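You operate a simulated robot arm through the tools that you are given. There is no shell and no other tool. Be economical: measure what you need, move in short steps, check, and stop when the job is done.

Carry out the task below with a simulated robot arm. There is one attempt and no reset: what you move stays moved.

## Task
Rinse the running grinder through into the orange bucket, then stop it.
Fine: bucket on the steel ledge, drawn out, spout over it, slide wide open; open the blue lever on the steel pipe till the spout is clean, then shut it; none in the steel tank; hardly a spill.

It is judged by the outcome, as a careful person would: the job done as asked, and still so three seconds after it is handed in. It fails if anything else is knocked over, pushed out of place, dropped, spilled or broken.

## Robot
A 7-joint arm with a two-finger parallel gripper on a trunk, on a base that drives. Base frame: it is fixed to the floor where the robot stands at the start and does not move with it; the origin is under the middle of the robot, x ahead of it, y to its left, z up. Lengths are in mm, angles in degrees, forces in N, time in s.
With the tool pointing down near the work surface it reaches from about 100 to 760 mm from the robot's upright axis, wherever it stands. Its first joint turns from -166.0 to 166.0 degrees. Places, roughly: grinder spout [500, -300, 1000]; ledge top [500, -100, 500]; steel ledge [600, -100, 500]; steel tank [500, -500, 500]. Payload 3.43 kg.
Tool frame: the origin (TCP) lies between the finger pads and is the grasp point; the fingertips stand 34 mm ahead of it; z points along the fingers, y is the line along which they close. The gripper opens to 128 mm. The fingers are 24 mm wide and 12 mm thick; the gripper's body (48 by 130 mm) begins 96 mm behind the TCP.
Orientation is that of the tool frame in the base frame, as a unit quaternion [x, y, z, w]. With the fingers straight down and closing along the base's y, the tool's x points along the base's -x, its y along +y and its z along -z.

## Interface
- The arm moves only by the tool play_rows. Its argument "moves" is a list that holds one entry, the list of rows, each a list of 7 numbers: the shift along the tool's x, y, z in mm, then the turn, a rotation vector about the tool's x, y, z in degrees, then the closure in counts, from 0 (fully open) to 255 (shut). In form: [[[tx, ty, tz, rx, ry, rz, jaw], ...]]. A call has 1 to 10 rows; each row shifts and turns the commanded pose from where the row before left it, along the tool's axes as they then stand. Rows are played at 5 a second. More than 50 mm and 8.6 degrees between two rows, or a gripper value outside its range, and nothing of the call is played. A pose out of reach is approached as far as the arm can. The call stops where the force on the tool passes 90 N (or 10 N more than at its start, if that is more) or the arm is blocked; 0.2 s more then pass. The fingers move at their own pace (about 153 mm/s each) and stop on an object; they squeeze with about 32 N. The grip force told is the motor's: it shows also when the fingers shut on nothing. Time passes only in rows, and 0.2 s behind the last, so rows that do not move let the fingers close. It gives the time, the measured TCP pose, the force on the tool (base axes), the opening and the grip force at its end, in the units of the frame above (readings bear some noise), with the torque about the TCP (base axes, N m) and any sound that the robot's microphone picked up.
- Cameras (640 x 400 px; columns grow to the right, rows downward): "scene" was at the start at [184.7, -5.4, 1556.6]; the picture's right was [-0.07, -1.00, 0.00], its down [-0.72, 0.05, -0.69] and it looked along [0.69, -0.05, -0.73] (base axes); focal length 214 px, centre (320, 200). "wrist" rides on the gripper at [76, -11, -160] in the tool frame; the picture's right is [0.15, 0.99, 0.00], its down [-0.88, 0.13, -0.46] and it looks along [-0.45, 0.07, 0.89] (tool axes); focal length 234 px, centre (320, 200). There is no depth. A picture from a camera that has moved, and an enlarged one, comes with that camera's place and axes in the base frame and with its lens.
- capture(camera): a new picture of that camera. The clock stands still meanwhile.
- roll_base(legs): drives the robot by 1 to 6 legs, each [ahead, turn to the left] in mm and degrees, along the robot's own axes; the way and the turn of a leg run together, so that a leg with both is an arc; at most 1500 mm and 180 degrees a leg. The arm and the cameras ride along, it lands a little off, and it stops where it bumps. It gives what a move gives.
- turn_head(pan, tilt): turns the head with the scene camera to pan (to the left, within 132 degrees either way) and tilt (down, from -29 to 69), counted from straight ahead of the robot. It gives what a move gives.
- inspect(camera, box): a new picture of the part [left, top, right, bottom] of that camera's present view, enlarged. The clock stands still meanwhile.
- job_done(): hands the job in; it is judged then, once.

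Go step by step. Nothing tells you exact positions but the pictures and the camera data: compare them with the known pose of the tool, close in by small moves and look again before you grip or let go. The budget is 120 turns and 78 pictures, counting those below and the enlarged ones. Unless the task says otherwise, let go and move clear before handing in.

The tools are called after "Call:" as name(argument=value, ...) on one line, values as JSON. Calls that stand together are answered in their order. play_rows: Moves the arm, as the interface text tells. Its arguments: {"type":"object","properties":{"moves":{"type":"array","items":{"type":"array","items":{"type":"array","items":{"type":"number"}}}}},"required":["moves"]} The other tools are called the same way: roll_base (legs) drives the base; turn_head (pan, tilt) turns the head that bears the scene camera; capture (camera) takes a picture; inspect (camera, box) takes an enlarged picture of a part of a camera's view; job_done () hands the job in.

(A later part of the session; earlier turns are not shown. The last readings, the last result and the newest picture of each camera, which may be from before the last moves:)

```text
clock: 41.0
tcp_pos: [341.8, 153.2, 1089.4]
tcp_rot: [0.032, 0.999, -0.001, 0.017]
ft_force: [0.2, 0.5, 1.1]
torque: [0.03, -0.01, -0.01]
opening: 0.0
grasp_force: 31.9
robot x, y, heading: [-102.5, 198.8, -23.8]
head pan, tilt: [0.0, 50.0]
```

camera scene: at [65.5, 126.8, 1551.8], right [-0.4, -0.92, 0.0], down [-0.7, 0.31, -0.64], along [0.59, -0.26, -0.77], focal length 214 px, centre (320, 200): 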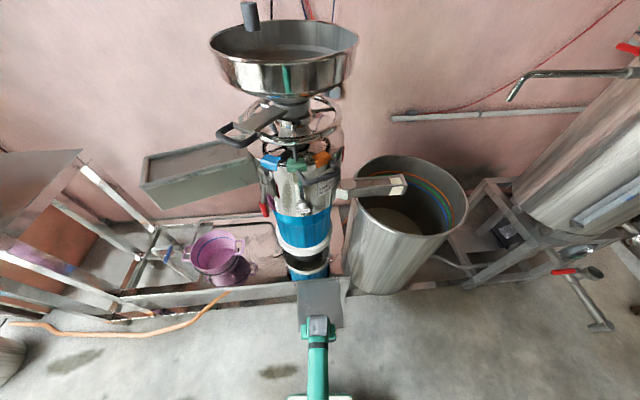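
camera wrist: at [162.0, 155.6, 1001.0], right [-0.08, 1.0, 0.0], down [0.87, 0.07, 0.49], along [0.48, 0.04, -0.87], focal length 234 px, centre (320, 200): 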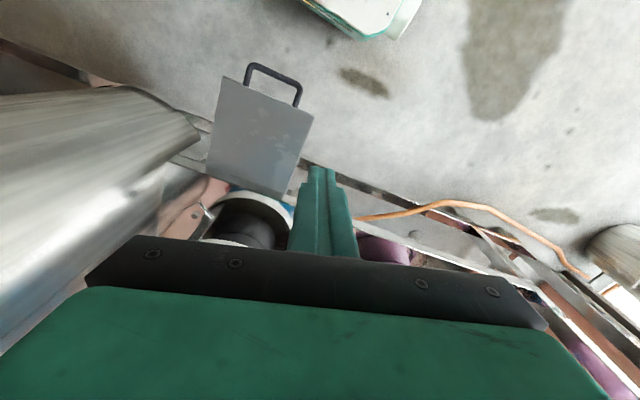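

Ledge is out, roughly 200×200 mm, centre near (318, 23, 475). Now I'll drive left along the bench to the orange bucket.

Call:
roll_base(legs=[[0, 90], [1120, 0], [0, -90]])

Call:
turn_head(pan=0, tilt=40)

Call:
capture(camera="scene")

Call:
capture(camera="wrist")

```text
clock: 53.8
tcp_pos: [733.2, 1445.7, 1091.5]
tcp_rot: [-0.269, 0.963, 0.02, 0.01]
ft_force: [-44.9, 23.2, 11.5]
torque: [-3.06, -5.7, -0.92]
opening: 0.0
grasp_force: 31.9
robot x, y, heading: [348.0, 1222.5, 10.2]
head pan, tilt: [0.0, 50.0]
heard: click
stopped in leg 3: the force on the tool passed its limit at 201 N (the readings are from after the stop); the commanded pose is now the measured one
```

```text
clock: 54.5
tcp_pos: [732.8, 1445.8, 1091.5]
tcp_rot: [-0.27, 0.963, 0.019, 0.011]
ft_force: [-62.2, 31.0, 15.8]
torque: [-4.28, -7.86, -1.33]
opening: 0.1
grasp_force: 31.5
robot x, y, heading: [351.1, 1219.1, 10.0]
head pan, tilt: [0.0, 40.0]
```

```text
36 pictures are left
camera scene: at [533.1, 1258.2, 1566.3], right [0.18, -0.98, 0.0], down [-0.63, -0.11, -0.77], along [0.76, 0.13, -0.64], focal length 214 px, centre (320, 200)
```

scene: 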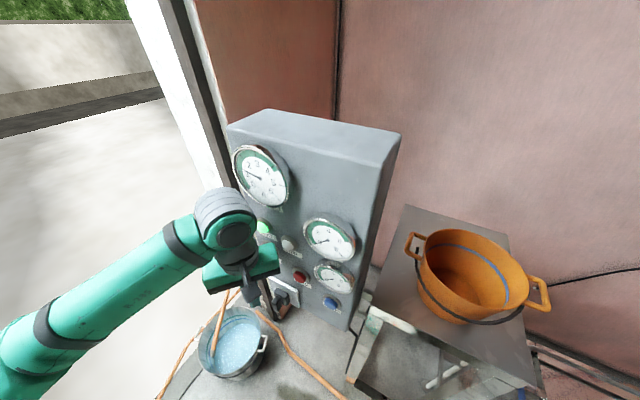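

```text
35 pictures are left
camera wrist: at [673.9, 1389.0, 1248.6], right [-0.64, 0.77, 0.03], down [0.68, 0.55, 0.49], along [0.36, 0.33, -0.87], focal length 234 px, centre (320, 200)
```

wrist: 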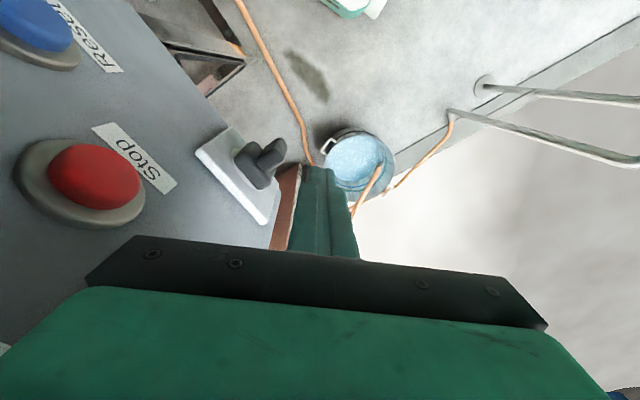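

The hand touched the grey box while turning (a click was heard). I'll back away and check its lamps.

Call:
roll_base(legs=[[-200, 0]])

Call:
inspect(camera="scene", box=[200, 110, 420, 290])

```text
clock: 56.1
tcp_pos: [544.8, 1406.9, 1089.5]
tcp_rot: [-0.268, 0.963, 0.02, 0.01]
ft_force: [-0.7, -0.9, 1.0]
torque: [0.0, 0.0, -0.02]
opening: 0.0
grasp_force: 32.0
robot x, y, heading: [154.2, 1189.0, 9.5]
head pan, tilt: [0.0, 40.0]
```

```text
2.22 times, centred on (310, 200) of scene
camera zoom: at [343.6, 1221.8, 1566.0], right [0.17, -0.99, 0.0], down [-0.63, -0.11, -0.77], along [0.76, 0.13, -0.64], focal length 477 px, centre (342, 200)
```

zoom: 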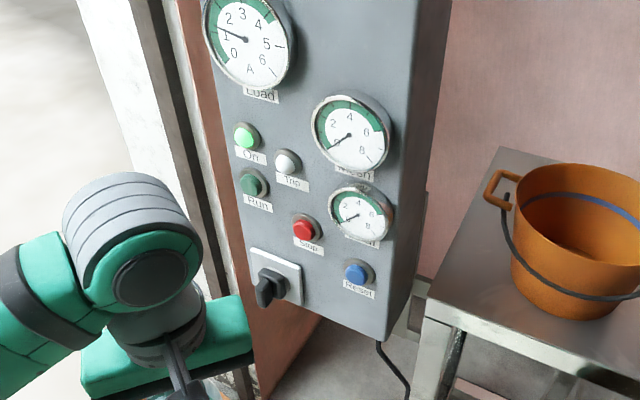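

"On" is still lit and "Trip" is dark, so no harm: grinder keeps running. I'll face the bucket (about (905, 1030)) and look.

Call:
roll_base(legs=[[0, -21.5], [170, 0]])

Call:
turn_head(pan=0, tilt=45)

Call:
capture(camera="scene")

```text
clock: 58.5
tcp_pos: [680.0, 1232.8, 1090.5]
tcp_rot: [-0.08, 0.996, 0.023, 0.006]
ft_force: [-20.1, 4.2, 5.8]
torque: [-0.53, -2.66, 0.26]
opening: 0.0
grasp_force: 32.2
robot x, y, heading: [251.4, 1170.9, -11.9]
head pan, tilt: [0.0, 40.0]
stopped in leg 2: the force on the tool passed its limit at 169 N (the readings are from after the stop); the commanded pose is now the measured one
```

```text
clock: 59.2
tcp_pos: [680.4, 1232.5, 1090.6]
tcp_rot: [-0.08, 0.996, 0.023, 0.007]
ft_force: [-28.9, 7.1, 8.4]
torque: [-0.75, -3.94, 0.36]
opening: 0.0
grasp_force: 32.4
robot x, y, heading: [251.4, 1168.1, -12.1]
head pan, tilt: [0.0, 45.0]
```

```text
33 pictures are left
camera scene: at [428.9, 1132.1, 1558.9], right [-0.21, -0.98, 0.0], down [-0.69, 0.15, -0.71], along [0.69, -0.15, -0.71], focal length 214 px, centre (320, 200)
```

scene: 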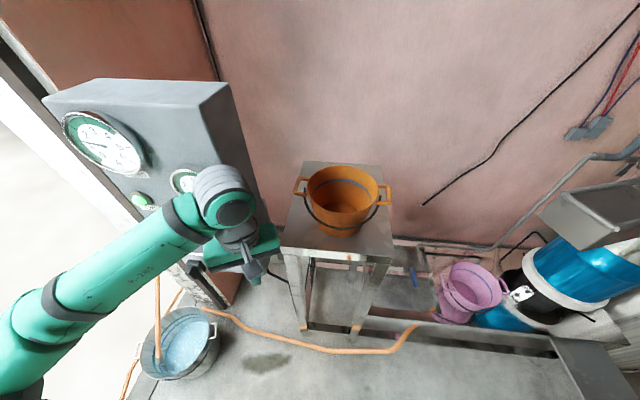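

Touched the box edge again; I'll back off at once and shift the arm right before anything else.

Call:
roll_base(legs=[[-120, 0]])

Call:
play_rows(moves=[[[0, -50, 0, 0, 0, 0, 255], [0, -50, 0, 0, 0, 0, 255], [0, -50, -30, 0, 0, 0, 200], [0, -50, -40, 0, 0, 0, 100], [0, -50, -40, 0, 0, 0, 0], [0, -30, -30, 0, 0, 0, 0]]])

Call:
capture(camera="scene")

```text
clock: 60.4
tcp_pos: [563.9, 1257.5, 1089.6]
tcp_rot: [-0.08, 0.996, 0.023, 0.006]
ft_force: [0.1, 0.2, -0.2]
torque: [0.02, 0.02, 0.01]
opening: 0.3
grasp_force: 32.3
robot x, y, heading: [127.4, 1192.3, -12.0]
head pan, tilt: [0.0, 45.0]
```

```text
refused: row 3 steps farther than a row can; nothing moved
```

```text
32 pictures are left
camera scene: at [311.7, 1156.7, 1558.7], right [-0.21, -0.98, 0.0], down [-0.69, 0.15, -0.71], along [0.69, -0.15, -0.71], focal length 214 px, centre (320, 200)
```

scene: 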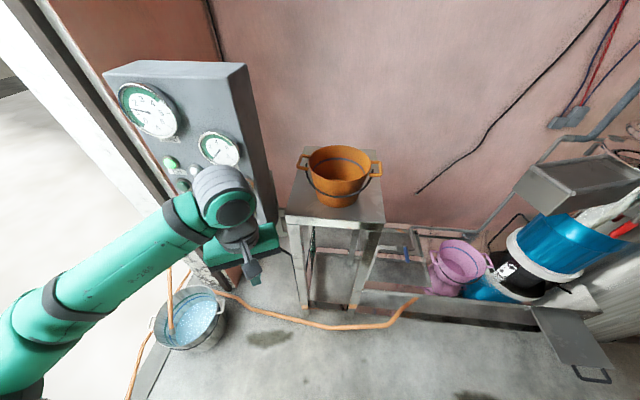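

Bucket rim centre is about (917, 950, 1095), ears left/right, the dark bail hanging in front near (800, 982, 1050). I'll shift the arm right, open, and start turning the gripper; then look closely.

Call:
play_rows(moves=[[[0, -45, -15, 0, 0, 0, 200], [0, -45, -15, 0, 0, 0, 150], [0, -45, -15, 0, 0, 0, 150], [0, -45, -15, 0, 0, 0, 150], [0, -40, 0, 0, 0, 0, 150], [0, 0, 0, 0, 0, -8.5, 150], [0, 0, 0, 0, 0, -8.5, 150], [0, 0, 0, 0, 0, -8.5, 150], [0, 0, 0, 0, 0, -8.5, 150], [0, 0, 0, 0, 0, -8.5, 150]]])

Call:
play_rows(moves=[[[0, 0, 0, 0, 0, -8.5, 150], [0, 0, 0, 0, 0, -8.5, 150], [0, 0, 0, 0, 0, -2.5, 150], [0, 0, 0, 8.5, 0, 0, 150], [0, 0, 0, 8.5, 0, 0, 150], [0, 0, 0, 8.5, 0, 0, 150], [0, 0, 0, 8.5, 0, 0, 150]]])

Call:
inspect(camera="scene", box=[270, 120, 410, 230])

```text
clock: 62.6
tcp_pos: [596.7, 1037.7, 1111.0]
tcp_rot: [-0.437, 0.899, 0.018, 0.015]
ft_force: [-1.0, 0.1, 0.0]
torque: [0.02, 0.03, 0.0]
opening: 52.6
grasp_force: 0.1
out of reach, approached as far as the arm can: row 3, 4
robot x, y, heading: [131.9, 1194.0, -12.0]
head pan, tilt: [0.0, 45.0]
```

```text
clock: 64.2
tcp_pos: [605.2, 1032.6, 1113.8]
tcp_rot: [-0.552, 0.782, -0.222, 0.187]
ft_force: [-0.2, 0.2, -0.8]
torque: [-0.03, 0.02, 0.02]
opening: 52.7
grasp_force: 0.1
out of reach, approached as far as the arm can: row 7
robot x, y, heading: [131.5, 1191.2, -11.9]
head pan, tilt: [0.0, 45.0]
```

```text
3.64 times, centred on (340, 175) of scene
camera zoom: at [311.7, 1156.7, 1558.7], right [-0.21, -0.98, 0.0], down [-0.69, 0.15, -0.71], along [0.69, -0.15, -0.71], focal length 780 px, centre (247, 291)
```

zoom: 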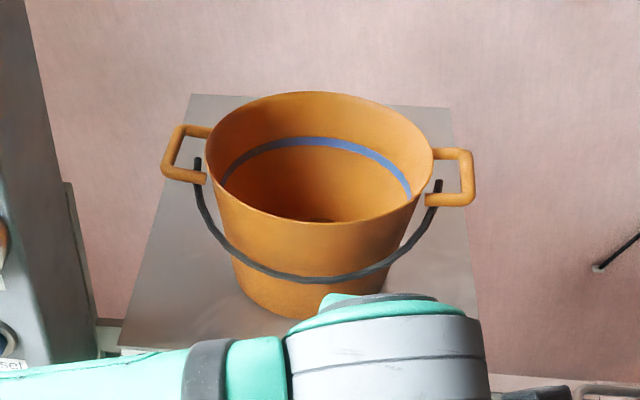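

The bail hangs nearly against the bucket wall, so I'll approach with wide-open jaws tilted ~48°: lower finger under the bail, upper finger above the rim; then lift the bail and close.

Call:
play_rows(moves=[[[-5, -38, 12, 0, 0, 0, 36], [-5, -38, 12, 0, 0, 0, 36], [-5, -38, 12, 0, 0, 0, 36], [-5, -38, 12, 0, 0, 0, 36], [0, 0, 0, 7, 0, 0, 36], [0, 0, 0, 7, 0, 0, 36]]])

Call:
capture(camera="wrist")

Call:
capture(camera="scene")

```text
clock: 65.6
tcp_pos: [755.5, 1002.0, 1159.9]
tcp_rot: [-0.524, 0.749, -0.316, 0.254]
ft_force: [-0.2, 0.6, 0.4]
torque: [0.0, -0.02, 0.0]
opening: 109.9
grasp_force: 0.0
robot x, y, heading: [130.8, 1195.6, -12.0]
head pan, tilt: [0.0, 45.0]
```

```text
30 pictures are left
camera wrist: at [625.3, 960.8, 1271.6], right [-0.67, 0.11, -0.74], down [-0.12, 0.96, 0.25], along [0.74, 0.26, -0.63], focal length 234 px, centre (320, 200)
```

wrist: 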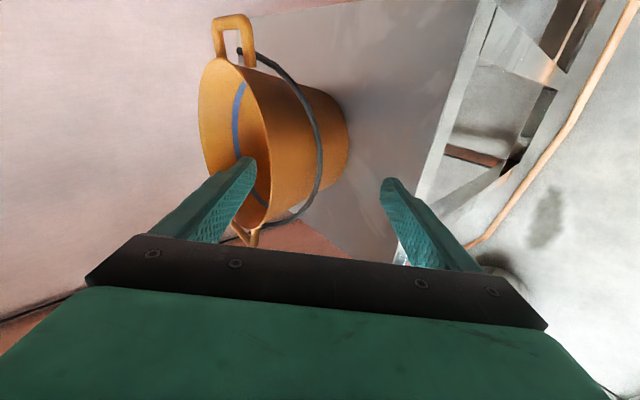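

```text
29 pictures are left
camera scene: at [311.8, 1156.6, 1558.7], right [-0.21, -0.98, 0.0], down [-0.69, 0.15, -0.71], along [0.69, -0.15, -0.71], focal length 214 px, centre (320, 200)
```

scene: 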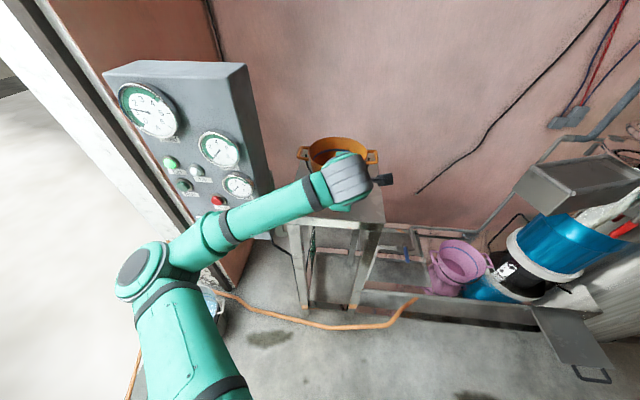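

Call:
inspect(camera="scene", box=[270, 120, 410, 230])

Call:
inspect(camera="wrist", box=[170, 0, 430, 240])

```text
3.64 times, centred on (340, 175) of scene
camera zoom: at [311.8, 1156.6, 1558.7], right [-0.21, -0.98, 0.0], down [-0.69, 0.15, -0.71], along [0.69, -0.15, -0.71], focal length 780 px, centre (247, 291)
```

zoom: 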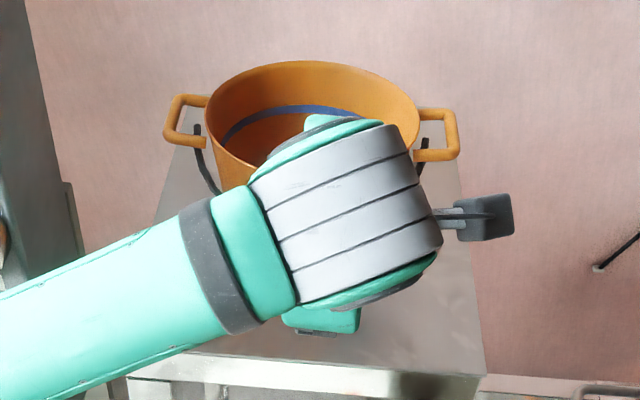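

```text
1.67 times, centred on (300, 120) of wrist
camera zoom: at [625.3, 960.8, 1271.6], right [-0.67, 0.11, -0.74], down [-0.12, 0.96, 0.25], along [0.74, 0.26, -0.63], focal length 390 px, centre (353, 333)
```

zoom: 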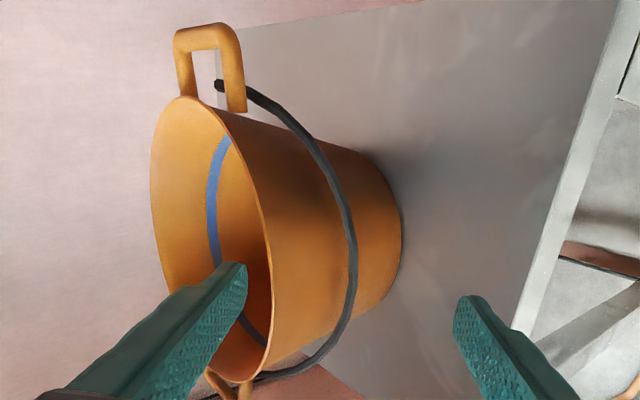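

The bucket was nudged back ~55 mm on its table earlier (still upright); re-solving both views gives rim centre (896, 962, 1160), Ø≈195, bail bottom at ≈(804, 977, 1111). I'll advance so the lower finger goes under the bail.

Call:
play_rows(moves=[[[3, -13, 16, 0, 0, 0, 36], [2, -13, 16, 0, 0, 0, 36], [2, -11, 13, 0, 0, 0, 36]]])

Call:
inspect(camera="wrist", box=[170, 0, 430, 240])

```text
clock: 66.4
tcp_pos: [808.2, 976.4, 1155.3]
tcp_rot: [-0.525, 0.749, -0.315, 0.254]
ft_force: [0.1, -0.7, 0.2]
torque: [-0.03, 0.02, 0.01]
opening: 109.8
grasp_force: 0.2
robot x, y, heading: [130.8, 1196.6, -11.9]
head pan, tilt: [0.0, 45.0]
```

```text
1.67 times, centred on (300, 120) of wrist
camera zoom: at [677.9, 934.8, 1268.3], right [-0.67, 0.11, -0.74], down [-0.12, 0.96, 0.25], along [0.74, 0.26, -0.63], focal length 390 px, centre (353, 333)
```

zoom: 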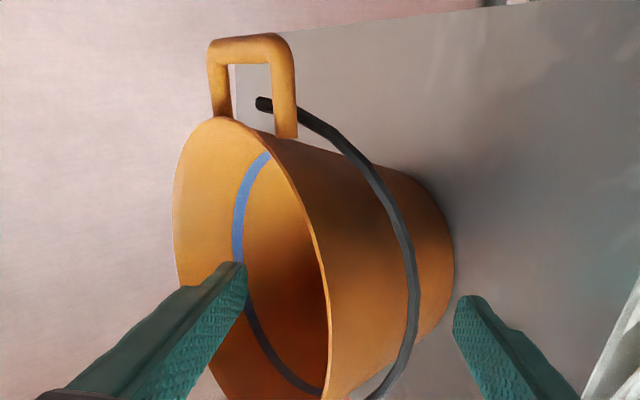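

Call:
play_rows(moves=[[[0, 0, 7, 0, 0, 0, 36], [0, -15, -13, 0, 0, 0, 36], [0, -15, -13, 0, 0, 0, 36], [0, -15, -13, 0, 0, 0, 36]]])

Call:
inspect(camera="wrist", box=[170, 0, 430, 240])

```text
clock: 67.4
tcp_pos: [815.0, 972.2, 1211.0]
tcp_rot: [-0.525, 0.749, -0.316, 0.253]
ft_force: [0.3, 1.0, 0.1]
torque: [0.01, -0.01, 0.01]
opening: 110.1
grasp_force: 0.0
robot x, y, heading: [132.5, 1194.9, -12.2]
head pan, tilt: [0.0, 45.0]
```

```text
1.67 times, centred on (300, 120) of wrist
camera zoom: at [685.7, 930.5, 1323.7], right [-0.67, 0.11, -0.74], down [-0.12, 0.96, 0.25], along [0.73, 0.26, -0.63], focal length 390 px, centre (353, 333)
```

zoom: 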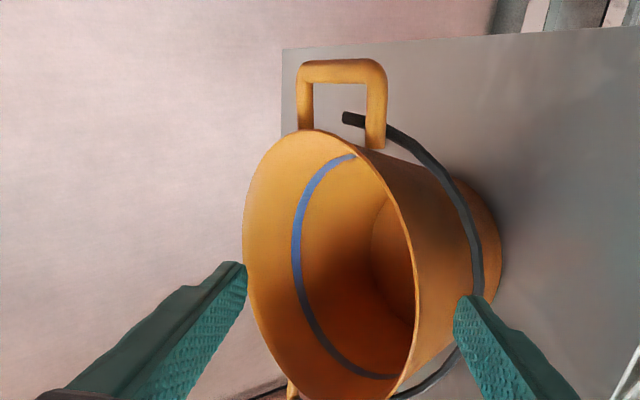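

The finger slipped past in front of the bail; refined bail position is (813, 976, 1109). I'll go down, further forward under it, and lift again.

Call:
play_rows(moves=[[[0, 28, 18, 0, 0, 0, 36], [0, 28, 18, 0, 0, 0, 36], [0, -10, 8, 0, 0, 0, 36], [0, -11, 8, 0, 0, 0, 36], [0, -11, -10, 0, 0, 0, 36], [0, -14, -16, 0, 0, 0, 36]]])

Call:
inspect(camera="wrist", box=[170, 0, 430, 240])

```text
clock: 68.8
tcp_pos: [825.7, 969.8, 1186.3]
tcp_rot: [-0.525, 0.749, -0.316, 0.253]
ft_force: [-0.2, -0.1, 0.1]
torque: [-0.01, 0.01, 0.02]
opening: 110.0
grasp_force: 0.1
robot x, y, heading: [127.9, 1197.5, -12.0]
head pan, tilt: [0.0, 45.0]
```

```text
1.67 times, centred on (300, 120) of wrist
camera zoom: at [695.7, 928.5, 1298.0], right [-0.67, 0.11, -0.74], down [-0.12, 0.96, 0.25], along [0.74, 0.26, -0.63], focal length 390 px, centre (353, 333)
```

zoom: 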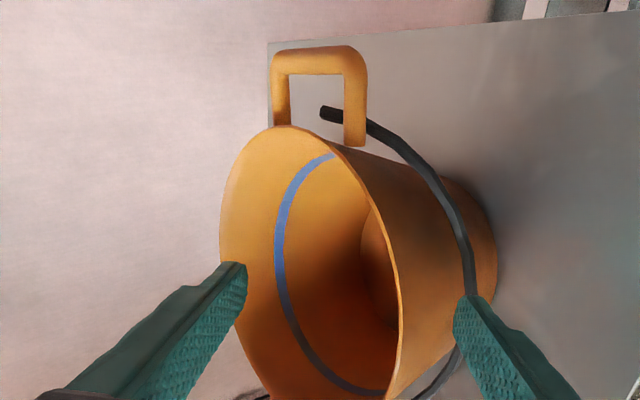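

Call:
play_rows(moves=[[[-3, 24, 12, 0, 0, 0, 36], [-2, 23, 12, 0, 0, 0, 36], [0, -10, 8, 0, 0, 0, 36], [0, -12, 10, 0, 0, 0, 36], [0, -3, 3, 0, 0, 0, 36]]])

Call:
inspect(camera="wrist", box=[170, 0, 430, 240])

```text
clock: 70.0
tcp_pos: [846.0, 971.1, 1139.5]
tcp_rot: [-0.524, 0.749, -0.317, 0.253]
ft_force: [0.3, 0.3, 0.2]
torque: [0.0, 0.01, 0.0]
opening: 110.1
grasp_force: 0.1
robot x, y, heading: [125.6, 1197.7, -12.0]
head pan, tilt: [0.0, 45.0]
```

```text
1.67 times, centred on (300, 120) of wrist
camera zoom: at [716.7, 929.5, 1253.1], right [-0.67, 0.11, -0.74], down [-0.12, 0.96, 0.25], along [0.74, 0.26, -0.63], focal length 390 px, centre (353, 333)
```

zoom: 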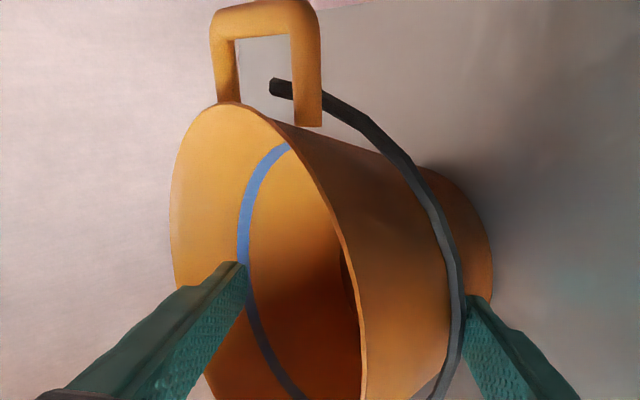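

Now the finger lies under the bail. Raising it.

Call:
play_rows(moves=[[[0, -10, -11, 0, 0, 0, 36], [0, -10, -11, 0, 0, 0, 36], [0, -11, -11, 0, 0, 0, 36], [0, -11, -10, 0, 0, 0, 36], [0, -11, -10, 0, 0, 0, 36], [0, -11, -10, 0, 0, 0, 36]]])

Call:
inspect(camera="wrist", box=[170, 0, 430, 240])

```text
clock: 71.4
tcp_pos: [841.9, 966.3, 1227.6]
tcp_rot: [-0.524, 0.749, -0.316, 0.253]
ft_force: [0.4, -0.6, -0.2]
torque: [0.01, -0.03, 0.01]
opening: 110.0
grasp_force: 0.1
robot x, y, heading: [128.4, 1193.6, -11.6]
head pan, tilt: [0.0, 45.0]
```

```text
1.67 times, centred on (300, 120) of wrist
camera zoom: at [712.4, 926.1, 1341.6], right [-0.67, 0.11, -0.74], down [-0.12, 0.96, 0.25], along [0.74, 0.26, -0.63], focal length 390 px, centre (353, 333)
```

zoom: 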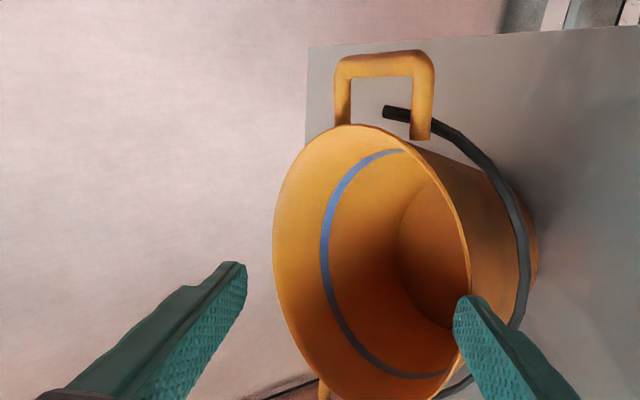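

The bail did not follow the finger, so it can't serve as a grip. I'll instead pinch the near rim wall: bring the tool nearly upright (11° tilt, along the wall) above the rim.

Call:
play_rows(moves=[[[0, -11, -10, -8.5, 0, 0, 36], [0, 0, 0, -8.5, 0, 0, 36], [0, 0, 0, -8.5, 0, 0, 36], [0, 0, 0, -8.5, 0, 0, 60], [0, 0, 0, -3, 0, 0, 100]]])

Call:
capture(camera="wrist")

Call:
inspect(camera="scene", box=[270, 110, 410, 220])

```text
clock: 72.6
tcp_pos: [857.1, 972.8, 1162.8]
tcp_rot: [-0.578, 0.81, -0.064, 0.072]
ft_force: [0.0, -0.2, 0.4]
torque: [0.04, -0.03, 0.01]
opening: 77.7
grasp_force: 0.0
out of reach, approached as far as the arm can: row 3, 4, 5
robot x, y, heading: [135.2, 1194.5, -12.1]
head pan, tilt: [0.0, 45.0]
```

```text
21 pictures are left
camera wrist: at [812.2, 899.7, 1318.7], right [-0.96, 0.18, -0.19], down [0.08, 0.88, 0.46], along [0.25, 0.43, -0.87], focal length 234 px, centre (320, 200)
```

wrist: 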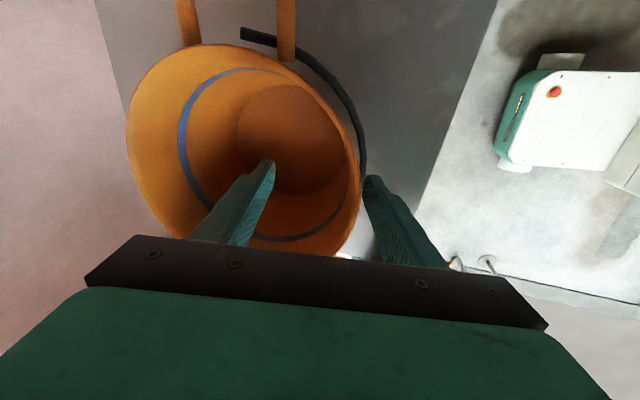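

```text
3.64 times, centred on (340, 165) of scene
camera zoom: at [311.7, 1156.6, 1558.7], right [-0.21, -0.98, 0.0], down [-0.69, 0.15, -0.71], along [0.69, -0.15, -0.71], focal length 780 px, centre (247, 327)
```

zoom: 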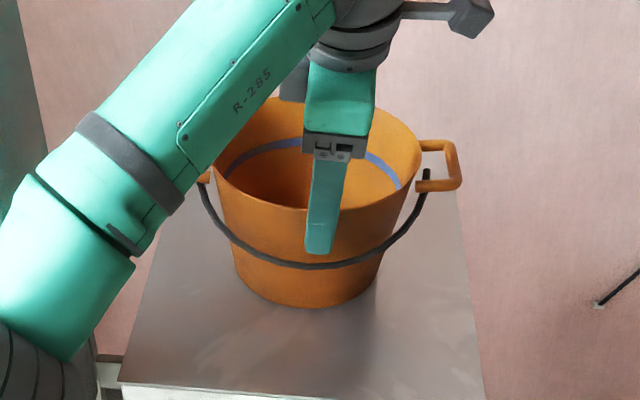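

The fingers now straddle the near wall, one inside and one outside. I'll centre on the wall and close.

Call:
play_rows(moves=[[[9, 12, 0, 0, 0, 0, 100], [9, 13, 0, 0, 0, 0, 120], [0, 0, 4, 0, 0, 0, 140]]])

Call:
capture(camera="wrist")

```text
clock: 73.4
tcp_pos: [826.4, 962.8, 1153.5]
tcp_rot: [-0.578, 0.81, -0.063, 0.073]
ft_force: [0.7, -0.7, -0.9]
torque: [0.02, -0.01, 0.02]
opening: 58.0
grasp_force: 0.0
robot x, y, heading: [129.5, 1194.1, -11.8]
head pan, tilt: [0.0, 45.0]
```

```text
19 pictures are left
camera wrist: at [783.3, 889.5, 1309.5], right [-0.96, 0.18, -0.19], down [0.08, 0.88, 0.47], along [0.25, 0.43, -0.86], focal length 234 px, centre (320, 200)
```

wrist: 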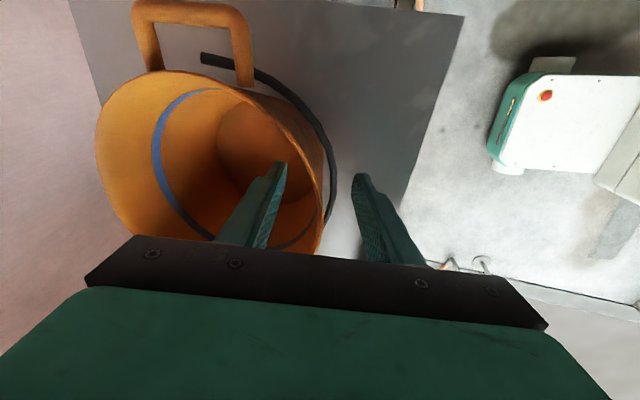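

Call:
play_rows(moves=[[[0, 0, 0, 0, 0, 0, 200], [0, 0, 0, 0, 0, 0, 255], [0, 0, 0, 0, 0, 0, 255], [0, 0, 0, 0, 0, 0, 255], [0, -3, -15, 0, 0, 0, 255], [0, -3, -15, 0, 0, 0, 255]]])

Call:
inspect(camera="scene", box=[240, 100, 420, 240])

```text
clock: 74.8
tcp_pos: [827.3, 962.4, 1157.4]
tcp_rot: [-0.578, 0.81, -0.063, 0.073]
ft_force: [-0.7, 0.7, -1.8]
torque: [0.03, 0.12, -0.01]
opening: 6.0
grasp_force: 31.8
out of reach, approached as far as the arm can: row 5, 6
robot x, y, heading: [125.4, 1194.1, -11.9]
head pan, tilt: [0.0, 45.0]
```

```text
2.86 times, centred on (330, 170) of scene
camera zoom: at [311.8, 1156.6, 1558.7], right [-0.21, -0.98, 0.0], down [-0.69, 0.15, -0.71], along [0.69, -0.15, -0.71], focal length 613 px, centre (291, 286)
```

zoom: 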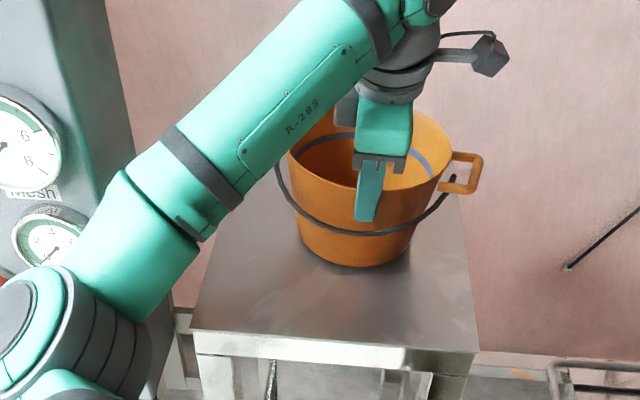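

The bucket wall is gripped (6 mm). The arm is at its upper reach, so I'll draw it back toward the robot while lifting.

Call:
play_rows(moves=[[[0, 15, -15, 0, 0, 0, 255], [0, 20, -22, 0, 0, 0, 255], [0, 22, -24, 0, 0, 0, 255], [0, 25, -25, 0, 0, 0, 255], [0, 25, -25, 0, 0, 0, 255]]])

Call:
inspect(camera="scene", box=[240, 100, 420, 240])

```text
clock: 76.0
tcp_pos: [718.9, 1006.1, 1150.2]
tcp_rot: [-0.578, 0.81, -0.065, 0.074]
ft_force: [5.9, -1.7, 24.2]
torque: [-0.7, -1.49, 0.06]
opening: 9.1
grasp_force: 32.0
out of reach, approached as far as the arm can: row 1, 2, 3, 4, 5
robot x, y, heading: [133.5, 1194.3, -11.9]
head pan, tilt: [0.0, 45.0]
```

```text
2.86 times, centred on (330, 170) of scene
camera zoom: at [311.5, 1156.7, 1558.7], right [-0.21, -0.98, 0.0], down [-0.69, 0.15, -0.71], along [0.69, -0.15, -0.71], focal length 613 px, centre (291, 286)
```

zoom: 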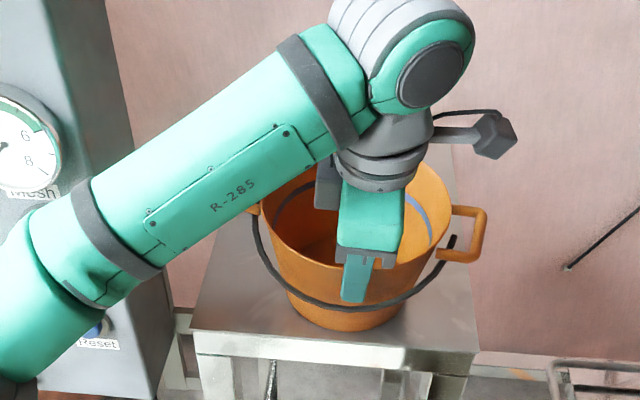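

Height is limited by the wrist posture; tilting the (empty) bucket toward me while raising gives more room.

Call:
play_rows(moves=[[[0, 0, -5, 8, 0, 0, 255], [0, -2, -10, 8, 0, 0, 255], [0, -8, -18, 8, 0, 0, 255], [0, -10, -16, 8, 0, 0, 255], [0, -12, -15, 0, 0, 0, 255], [0, -12, -15, 0, 0, 0, 255]]])

Call:
inspect(camera="scene", box=[240, 100, 420, 240])

```text
clock: 77.4
tcp_pos: [710.6, 1006.0, 1242.3]
tcp_rot: [-0.534, 0.762, -0.283, 0.23]
ft_force: [-0.3, -0.7, -1.7]
torque: [0.05, 0.21, -0.03]
opening: 5.5
grasp_force: 32.2
robot x, y, heading: [126.2, 1194.8, -12.1]
head pan, tilt: [0.0, 45.0]
```

```text
2.86 times, centred on (330, 170) of scene
camera zoom: at [311.8, 1156.7, 1558.7], right [-0.21, -0.98, 0.0], down [-0.69, 0.15, -0.71], along [0.69, -0.15, -0.71], focal length 613 px, centre (291, 286)
```

zoom: 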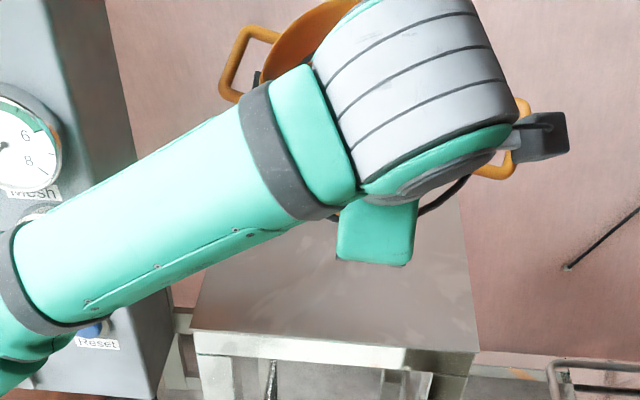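

The bucket is lifted and held (light, ~0.2 kg). I'll back away from the table, then bring the arm in close and upright.

Call:
roll_base(legs=[[-440, 0]])

Call:
play_rows(moves=[[[0, 20, 20, -8, 0, 0, 255], [0, 20, 25, -8, 0, 0, 255], [0, 20, 30, -8, 0, 0, 255], [0, 20, 35, -8, 0, 0, 255], [0, 20, 40, 0, 0, 0, 255], [0, 25, 40, 0, 0, 0, 255], [0, 25, 40, 0, 0, 0, 255], [0, 25, 40, 0, 0, 0, 255]]])

```text
clock: 80.1
tcp_pos: [276.0, 1094.1, 1242.2]
tcp_rot: [-0.533, 0.763, -0.284, 0.229]
ft_force: [-0.7, -0.2, -1.7]
torque: [0.07, 0.22, -0.02]
opening: 5.7
grasp_force: 32.2
robot x, y, heading: [-303.5, 1291.8, -12.3]
head pan, tilt: [0.0, 45.0]
```

```text
clock: 81.9
tcp_pos: [204.1, 1135.0, 932.2]
tcp_rot: [-0.576, 0.812, -0.063, 0.073]
ft_force: [-0.2, 1.3, -0.8]
torque: [0.02, 0.16, 0.04]
opening: 5.8
grasp_force: 32.2
robot x, y, heading: [-302.5, 1287.0, -12.1]
head pan, tilt: [0.0, 45.0]
```

Call:
roll_base(legs=[[0, -78], [1018, 0], [0, 66.5]])

Call:
turn_head(pan=0, tilt=45)

Call:
capture(camera="scene")

```text
clock: 94.1
tcp_pos: [144.1, 17.2, 932.3]
tcp_rot: [-0.474, 0.876, -0.07, 0.065]
ft_force: [-0.5, -1.5, -1.4]
torque: [0.1, 0.14, 0.0]
opening: 5.7
grasp_force: 31.8
robot x, y, heading: [-311.4, 288.6, -25.9]
head pan, tilt: [0.0, 45.0]
```

```text
clock: 94.7
tcp_pos: [145.1, 17.6, 931.5]
tcp_rot: [-0.474, 0.875, -0.07, 0.064]
ft_force: [-0.7, -0.2, -1.6]
torque: [0.06, 0.12, -0.02]
opening: 5.6
grasp_force: 31.6
robot x, y, heading: [-310.1, 286.6, -25.9]
head pan, tilt: [0.0, 45.0]
```

```text
15 pictures are left
camera scene: at [-145.1, 205.2, 1558.7], right [-0.44, -0.9, 0.0], down [-0.64, 0.31, -0.71], along [0.64, -0.31, -0.71], focal length 214 px, centre (320, 200)
```

scene: 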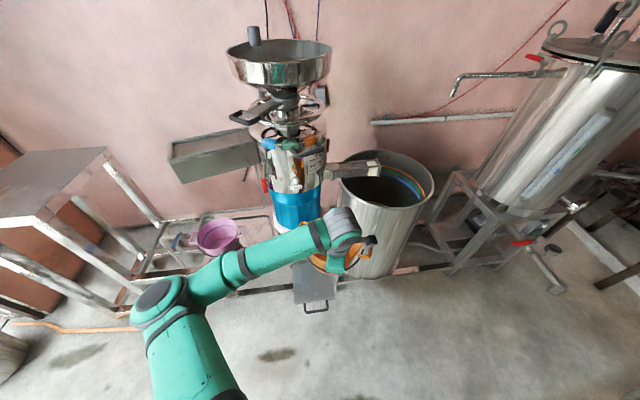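

Holding the bucket in front of the drawn ledge. I'll shift it left, lower it at this distance, then look before moving it over the ledge.

Call:
play_rows(moves=[[[-37, 0, 0, 0, 0, 0, 255], [-38, 0, 0, 0, 0, 0, 255], [0, 9, 47, 0, 0, 0, 255], [0, 9, 47, 0, 0, 0, 255], [0, 9, 47, 0, 0, 0, 255], [0, 9, 47, 0, 0, 0, 255], [0, 9, 40, 0, 0, 0, 255]]])

Call:
inspect(camera="scene", box=[220, 190, 420, 330])

```text
clock: 96.3
tcp_pos: [189.2, 92.9, 701.7]
tcp_rot: [-0.474, 0.875, -0.07, 0.066]
ft_force: [-0.2, 0.0, -1.1]
torque: [0.07, 0.12, -0.03]
opening: 5.6
grasp_force: 31.9
robot x, y, heading: [-312.1, 288.1, -26.1]
head pan, tilt: [0.0, 45.0]
```

```text
2.86 times, centred on (320, 260) of scene
camera zoom: at [-145.1, 205.3, 1558.7], right [-0.44, -0.9, 0.0], down [-0.64, 0.31, -0.71], along [0.64, -0.31, -0.71], focal length 613 px, centre (320, 29)
```

zoom: 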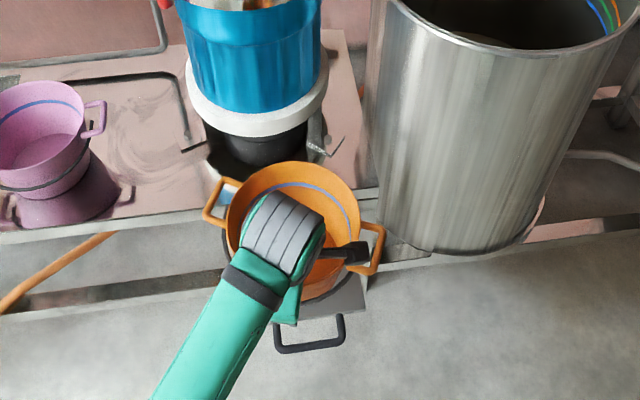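

Call:
play_rows(moves=[[[0, 5, 27, 0, 0, 0, 255], [0, 5, 27, 0, 0, 0, 255], [6, -21, 4, 0, 0, 0, 255], [6, -21, 4, 0, 0, 0, 255], [5, -21, 4, 0, 0, 0, 255], [0, 2, 10, 0, 0, 0, 255]]])

Call:
inspect(camera="scene", box=[220, 190, 420, 330])

```text
clock: 97.7
tcp_pos: [236.0, 43.0, 638.2]
tcp_rot: [-0.474, 0.876, -0.07, 0.065]
ft_force: [0.2, 0.3, -2.0]
torque: [0.06, 0.16, -0.01]
opening: 5.9
grasp_force: 32.3
robot x, y, heading: [-315.3, 287.3, -26.1]
head pan, tilt: [0.0, 45.0]
```

```text
2.86 times, centred on (320, 260) of scene
camera zoom: at [-145.2, 205.2, 1558.7], right [-0.44, -0.9, 0.0], down [-0.64, 0.31, -0.71], along [0.64, -0.31, -0.71], focal length 613 px, centre (320, 29)
```

zoom: 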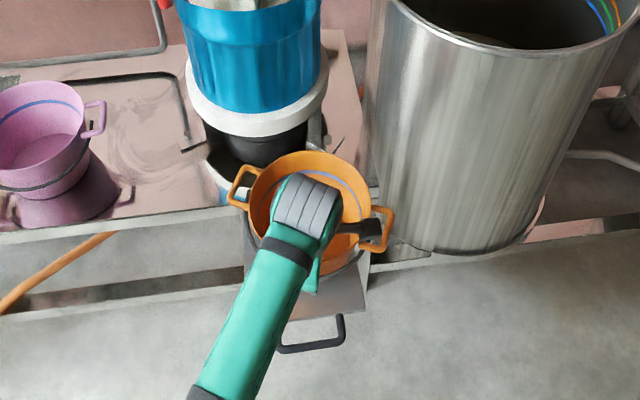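

Call:
play_rows(moves=[[[0, 2, 10, 0, 0, 0, 255], [0, 2, 10, 0, 0, 0, 255], [0, 1, 5, 0, 0, 0, 255]]])

Call:
play_rows(moves=[[[0, 1, 6, 0, 0, 0, 255]]])

Call:
play_rows(moves=[[[0, 1, 6, 0, 0, 0, 255]]])

Call:
play_rows(moves=[[[0, 1, 6, 0, 0, 0, 255]]])

```text
clock: 98.5
tcp_pos: [236.8, 46.4, 612.1]
tcp_rot: [-0.474, 0.875, -0.07, 0.064]
ft_force: [-0.3, -0.5, -1.2]
torque: [0.05, 0.15, 0.01]
opening: 5.7
grasp_force: 32.3
robot x, y, heading: [-311.6, 287.6, -26.0]
head pan, tilt: [0.0, 45.0]
```

```text
clock: 98.9
tcp_pos: [236.4, 45.1, 607.2]
tcp_rot: [-0.474, 0.875, -0.071, 0.066]
ft_force: [0.3, -0.2, -0.7]
torque: [0.06, 0.15, 0.0]
opening: 5.7
grasp_force: 31.9
robot x, y, heading: [-312.2, 291.6, -25.8]
head pan, tilt: [0.0, 45.0]
```

```text
clock: 99.3
tcp_pos: [236.9, 45.4, 600.5]
tcp_rot: [-0.474, 0.875, -0.07, 0.064]
ft_force: [-0.3, -0.5, -1.1]
torque: [0.08, 0.15, 0.02]
opening: 5.6
grasp_force: 31.6
robot x, y, heading: [-312.4, 282.0, -26.0]
head pan, tilt: [0.0, 45.0]
```

```text
clock: 99.7
tcp_pos: [236.9, 45.7, 593.9]
tcp_rot: [-0.474, 0.875, -0.07, 0.066]
ft_force: [-0.3, 0.1, -1.9]
torque: [0.03, 0.16, 0.04]
opening: 5.9
grasp_force: 31.5
robot x, y, heading: [-309.6, 289.0, -26.1]
head pan, tilt: [0.0, 45.0]
```

Call:
play_rows(moves=[[[0, 1, 6, 0, 0, 0, 255]]])

Call:
play_rows(moves=[[[0, 1, 6, 0, 0, 0, 255]]])

Call:
play_rows(moves=[[[0, 1, 6, 0, 0, 0, 255]]])

Call:
play_rows(moves=[[[0, 1, 6, 0, 0, 0, 255]]])

```text
clock: 100.1
tcp_pos: [240.0, 45.9, 592.2]
tcp_rot: [-0.474, 0.875, -0.073, 0.068]
ft_force: [0.4, 4.4, 41.8]
torque: [-0.75, -0.69, 0.03]
opening: 6.2
grasp_force: 31.8
robot x, y, heading: [-312.0, 289.7, -25.9]
head pan, tilt: [0.0, 45.0]
```

```text
clock: 100.5
tcp_pos: [242.8, 45.8, 590.6]
tcp_rot: [-0.474, 0.875, -0.075, 0.07]
ft_force: [-1.9, -0.1, 25.8]
torque: [-0.56, -0.29, -0.05]
opening: 6.3
grasp_force: 32.1
robot x, y, heading: [-313.5, 285.6, -25.9]
head pan, tilt: [0.0, 45.0]
stopped in row 1: the force on the tool passed its limit at 102 N (the readings are from after the stop); the commanded pose is now the measured one
```

```text
clock: 100.9
tcp_pos: [243.2, 45.7, 584.6]
tcp_rot: [-0.474, 0.875, -0.075, 0.071]
ft_force: [1.7, -0.1, 30.4]
torque: [-0.54, -0.75, -0.06]
opening: 5.9
grasp_force: 31.7
robot x, y, heading: [-311.2, 288.4, -25.9]
head pan, tilt: [0.0, 45.0]
```

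```text
clock: 101.3
tcp_pos: [244.1, 45.5, 577.8]
tcp_rot: [-0.474, 0.875, -0.074, 0.07]
ft_force: [0.9, 2.1, 26.7]
torque: [-0.38, -0.57, -0.04]
opening: 5.0
grasp_force: 32.1
robot x, y, heading: [-312.1, 285.3, -26.0]
head pan, tilt: [0.0, 45.0]
```

Contact with the ledge was found at z≈593. Releasing gently and rising.

Call:
play_rows(moves=[[[0, 0, 0, 0, 0, 0, 200], [0, 0, 0, 0, 0, 0, 150], [0, 0, 0, 0, 0, 0, 150], [0, -5, -30, 0, 0, 0, 150], [0, -8, -40, 0, 0, 0, 150], [0, -8, -45, 0, 0, 0, 150], [0, 20, -45, 0, 0, 0, 150], [0, 20, -45, 0, 0, 0, 150]]])

Call:
capture(camera="scene")

```text
clock: 103.1
tcp_pos: [186.3, 73.2, 776.1]
tcp_rot: [-0.474, 0.875, -0.074, 0.069]
ft_force: [-0.1, 0.7, 0.3]
torque: [0.01, -0.03, 0.0]
opening: 52.9
grasp_force: 0.0
robot x, y, heading: [-313.8, 283.0, -25.9]
head pan, tilt: [0.0, 45.0]
```

```text
12 pictures are left
camera scene: at [-145.2, 205.2, 1558.7], right [-0.44, -0.9, 0.0], down [-0.64, 0.31, -0.71], along [0.64, -0.31, -0.71], focal length 214 px, centre (320, 200)
```

scene: 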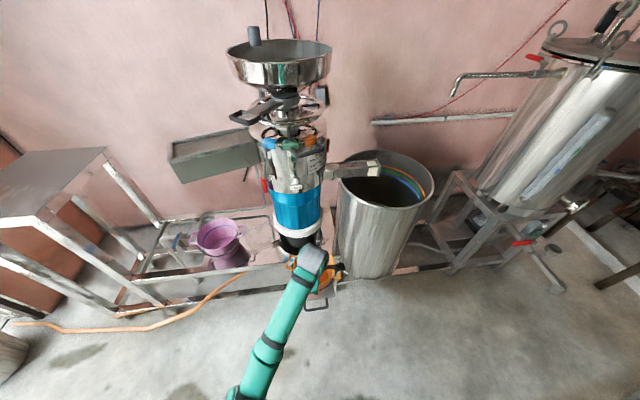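

Bucket stands on the ledge. Next the spout: I'll raise the hand above everything, then drive to where I can reach over the spout.

Call:
play_rows(moves=[[[0, 0, -48, -4, 0, 0, 150], [0, 0, -48, -7, 0, 0, 150], [0, 0, -48, 0, 0, 0, 150], [0, 15, -45, 0, 0, 0, 100], [0, 15, -45, 0, 0, 0, 50], [0, 15, -45, 0, 0, 0, 50], [0, 15, -45, 0, 0, 0, 50], [0, 15, -45, 0, 0, 0, 50]]])

Call:
roll_base(legs=[[0, -37.5], [353, 0], [0, 40]])

Call:
turn_head(pan=0, tilt=45)

Call:
capture(camera="scene")

```text
clock: 104.9
tcp_pos: [101.2, 108.4, 1118.2]
tcp_rot: [-0.478, 0.878, 0.008, 0.021]
ft_force: [0.8, 0.5, 0.0]
torque: [0.0, -0.02, -0.01]
opening: 102.6
grasp_force: 0.0
out of reach, approached as far as the arm can: row 8
robot x, y, heading: [-310.5, 288.1, -26.1]
head pan, tilt: [0.0, 45.0]
```

```text
clock: 111.2
tcp_pos: [260.8, -183.2, 1117.2]
tcp_rot: [-0.498, 0.867, 0.008, 0.021]
ft_force: [0.1, -0.1, 0.0]
torque: [0.02, 0.0, 0.01]
opening: 102.9
grasp_force: 0.0
robot x, y, heading: [-164.5, -22.7, -23.2]
head pan, tilt: [0.0, 45.0]
```

```text
clock: 111.8
tcp_pos: [261.3, -182.8, 1116.9]
tcp_rot: [-0.497, 0.867, 0.008, 0.021]
ft_force: [-0.2, -0.2, -0.5]
torque: [0.0, 0.0, 0.0]
opening: 103.1
grasp_force: 0.0
robot x, y, heading: [-158.5, -20.5, -23.2]
head pan, tilt: [0.0, 45.0]
```

```text
11 pictures are left
camera scene: at [10.2, -95.6, 1558.7], right [-0.39, -0.92, 0.0], down [-0.65, 0.28, -0.71], along [0.65, -0.28, -0.71], focal length 214 px, centre (320, 200)
```

scene: 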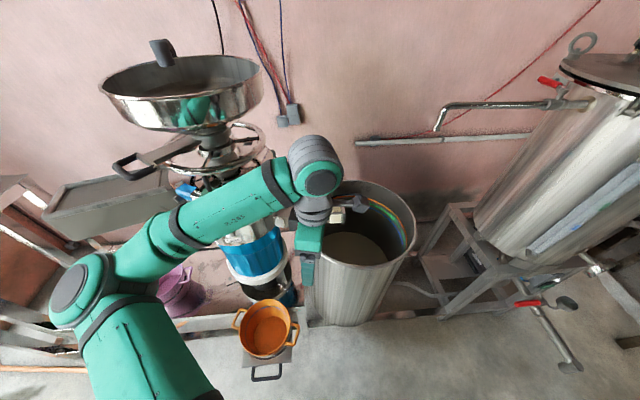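

The hand already points across the spout. I'll move above it and check with the wrist camera.

Call:
play_rows(moves=[[[0, -45, 0, 0, 0, -2, 30], [0, -45, 0, 0, 0, -2, 30], [0, -45, 0, 0, 0, 0, 30], [0, -45, 0, 0, 0, 0, 30], [0, -45, 0, 0, 0, 0, 30]]])

Call:
capture(camera="wrist")

```text
clock: 113.0
tcp_pos: [458.7, -288.9, 1108.6]
tcp_rot: [-0.528, 0.849, 0.005, 0.02]
ft_force: [0.9, -0.8, -0.3]
torque: [-0.04, 0.0, 0.01]
opening: 113.1
grasp_force: 0.0
out of reach, approached as far as the arm can: row 3
robot x, y, heading: [-163.3, -21.6, -23.1]
head pan, tilt: [0.0, 45.0]
```

```text
10 pictures are left
camera wrist: at [432.2, -365.7, 1267.6], right [-0.95, 0.31, -0.02], down [0.26, 0.83, 0.49], along [0.17, 0.46, -0.87], focal length 234 px, centre (320, 200)
```

wrist: 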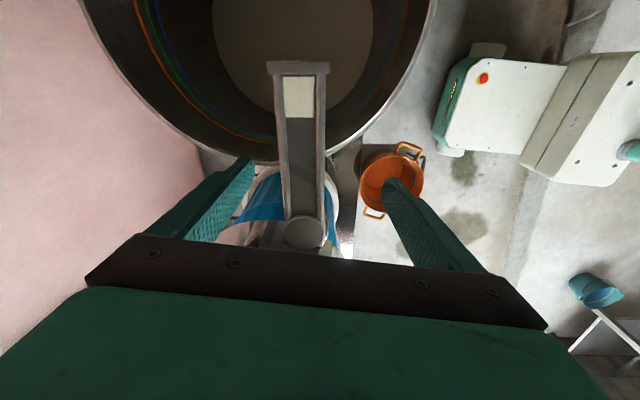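

Call:
play_rows(moves=[[[12, -10, 0, 0, 0, 0, 30], [13, -10, 0, 0, 0, 0, 30], [0, 0, 35, 0, 0, 0, 30], [0, 0, 35, 0, 0, 0, 30], [0, 0, 35, 0, 0, 0, 30]]])

Call:
capture(camera="wrist")

```text
clock: 114.2
tcp_pos: [471.6, -315.6, 1008.4]
tcp_rot: [-0.528, 0.849, 0.007, 0.022]
ft_force: [0.6, -0.1, 0.0]
torque: [0.0, -0.01, -0.04]
opening: 112.9
grasp_force: 0.1
robot x, y, heading: [-158.9, -24.7, -23.1]
head pan, tilt: [0.0, 45.0]
```

```text
9 pictures are left
camera wrist: at [443.3, -393.6, 1164.9], right [-0.95, 0.31, -0.02], down [0.26, 0.83, 0.49], along [0.17, 0.46, -0.87], focal length 234 px, centre (320, 200)
```

wrist: 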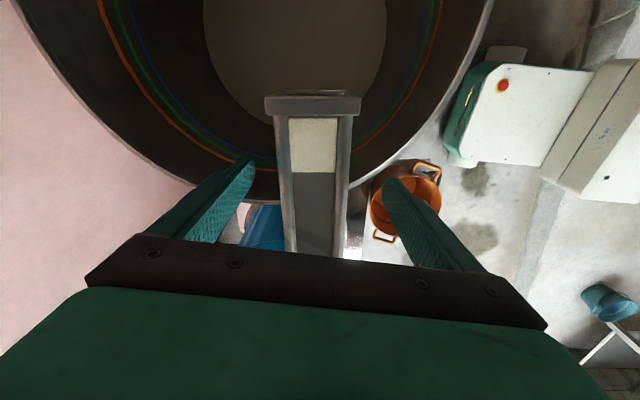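

The spout sits neatly between the fingers (hinge ≈(518, −187), r≈137). I'll narrow the jaws and swing it around its hinge toward the bucket, following the arc.

Call:
play_rows(moves=[[[0, 0, 0, 0, 0, 0, 95], [0, 0, 0, 0, 0, 0, 95], [-1.3, 19, 0, 0, 0, 8, 95], [-1.3, 19, 0, 0, 0, 8, 95], [-1.3, 19, 0, 0, 0, 8, 95], [-1.3, 19, 0, 0, 0, 8, 95]]])

Call:
play_rows(moves=[[[-1.3, 19, 0, 0, 0, 8, 95], [-1.3, 19, 0, 0, 0, 8, 95], [-1.3, 19, 0, 0, 0, 8, 95], [-1.3, 19, 0, 0, 0, 8, 95]]])

Call:
capture(camera="wrist")

```text
clock: 115.7
tcp_pos: [412.4, -264.2, 1010.2]
tcp_rot: [-0.272, 0.962, 0.013, 0.018]
ft_force: [-0.5, -0.5, 0.6]
torque: [0.02, 0.02, 0.02]
opening: 80.2
grasp_force: 0.1
robot x, y, heading: [-162.0, -23.3, -23.0]
head pan, tilt: [0.0, 45.0]
```

```text
clock: 116.7
tcp_pos: [394.7, -191.5, 1012.2]
tcp_rot: [0.003, 1.0, 0.018, 0.014]
ft_force: [0.3, 0.5, -0.7]
torque: [0.01, 0.01, 0.02]
opening: 80.3
grasp_force: 0.1
robot x, y, heading: [-160.1, -20.1, -23.2]
head pan, tilt: [0.0, 45.0]
```

```text
8 pictures are left
camera wrist: at [315.1, -208.3, 1169.4], right [-0.14, 0.99, 0.03], down [0.87, 0.11, 0.48], along [0.48, 0.09, -0.87], focal length 234 px, centre (320, 200)
```

wrist: 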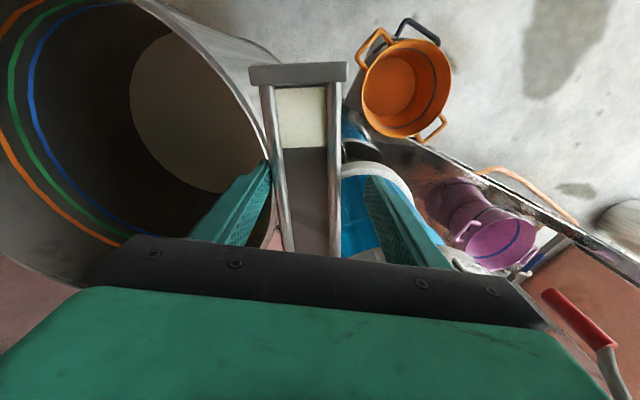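

The spout follows well. Bucket centre is near (321, −3). Continuing the swing ~40° more.

Call:
play_rows(moves=[[[-1.3, 19, 0, 0, 0, 8, 110], [-1.3, 19, 0, 0, 0, 8, 110], [-1.3, 19, 0, 0, 0, 8, 110], [-1.3, 19, 0, 0, 0, 8, 110], [-1.3, 19, 0, 0, 0, 8, 110]]])

Call:
capture(camera="wrist")

```text
clock: 117.5
tcp_pos: [399.3, -143.4, 1011.9]
tcp_rot: [0.23, 0.973, 0.015, 0.006]
ft_force: [-13.4, -17.7, 3.9]
torque: [2.7, -2.04, -0.31]
opening: 72.4
grasp_force: 0.1
robot x, y, heading: [-158.8, -20.8, -23.0]
head pan, tilt: [0.0, 45.0]
stopped in row 4: the force on the tool passed its limit at 114 N (the readings are from after the stop); the commanded pose is now the measured one
```

```text
7 pictures are left
camera wrist: at [323.8, -124.5, 1170.6], right [0.31, 0.95, 0.03], down [0.84, -0.29, 0.46], along [0.45, -0.12, -0.89], focal length 234 px, centre (320, 200)
```

wrist: 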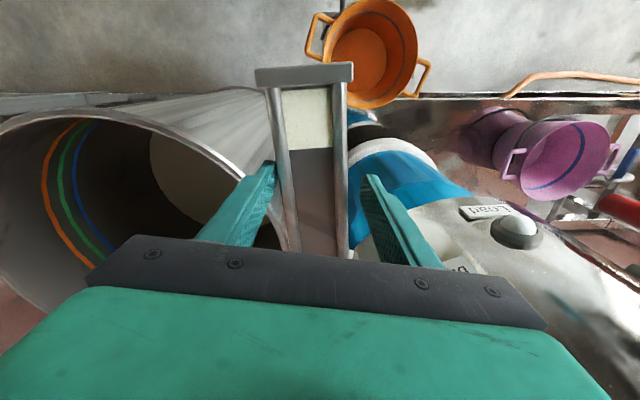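

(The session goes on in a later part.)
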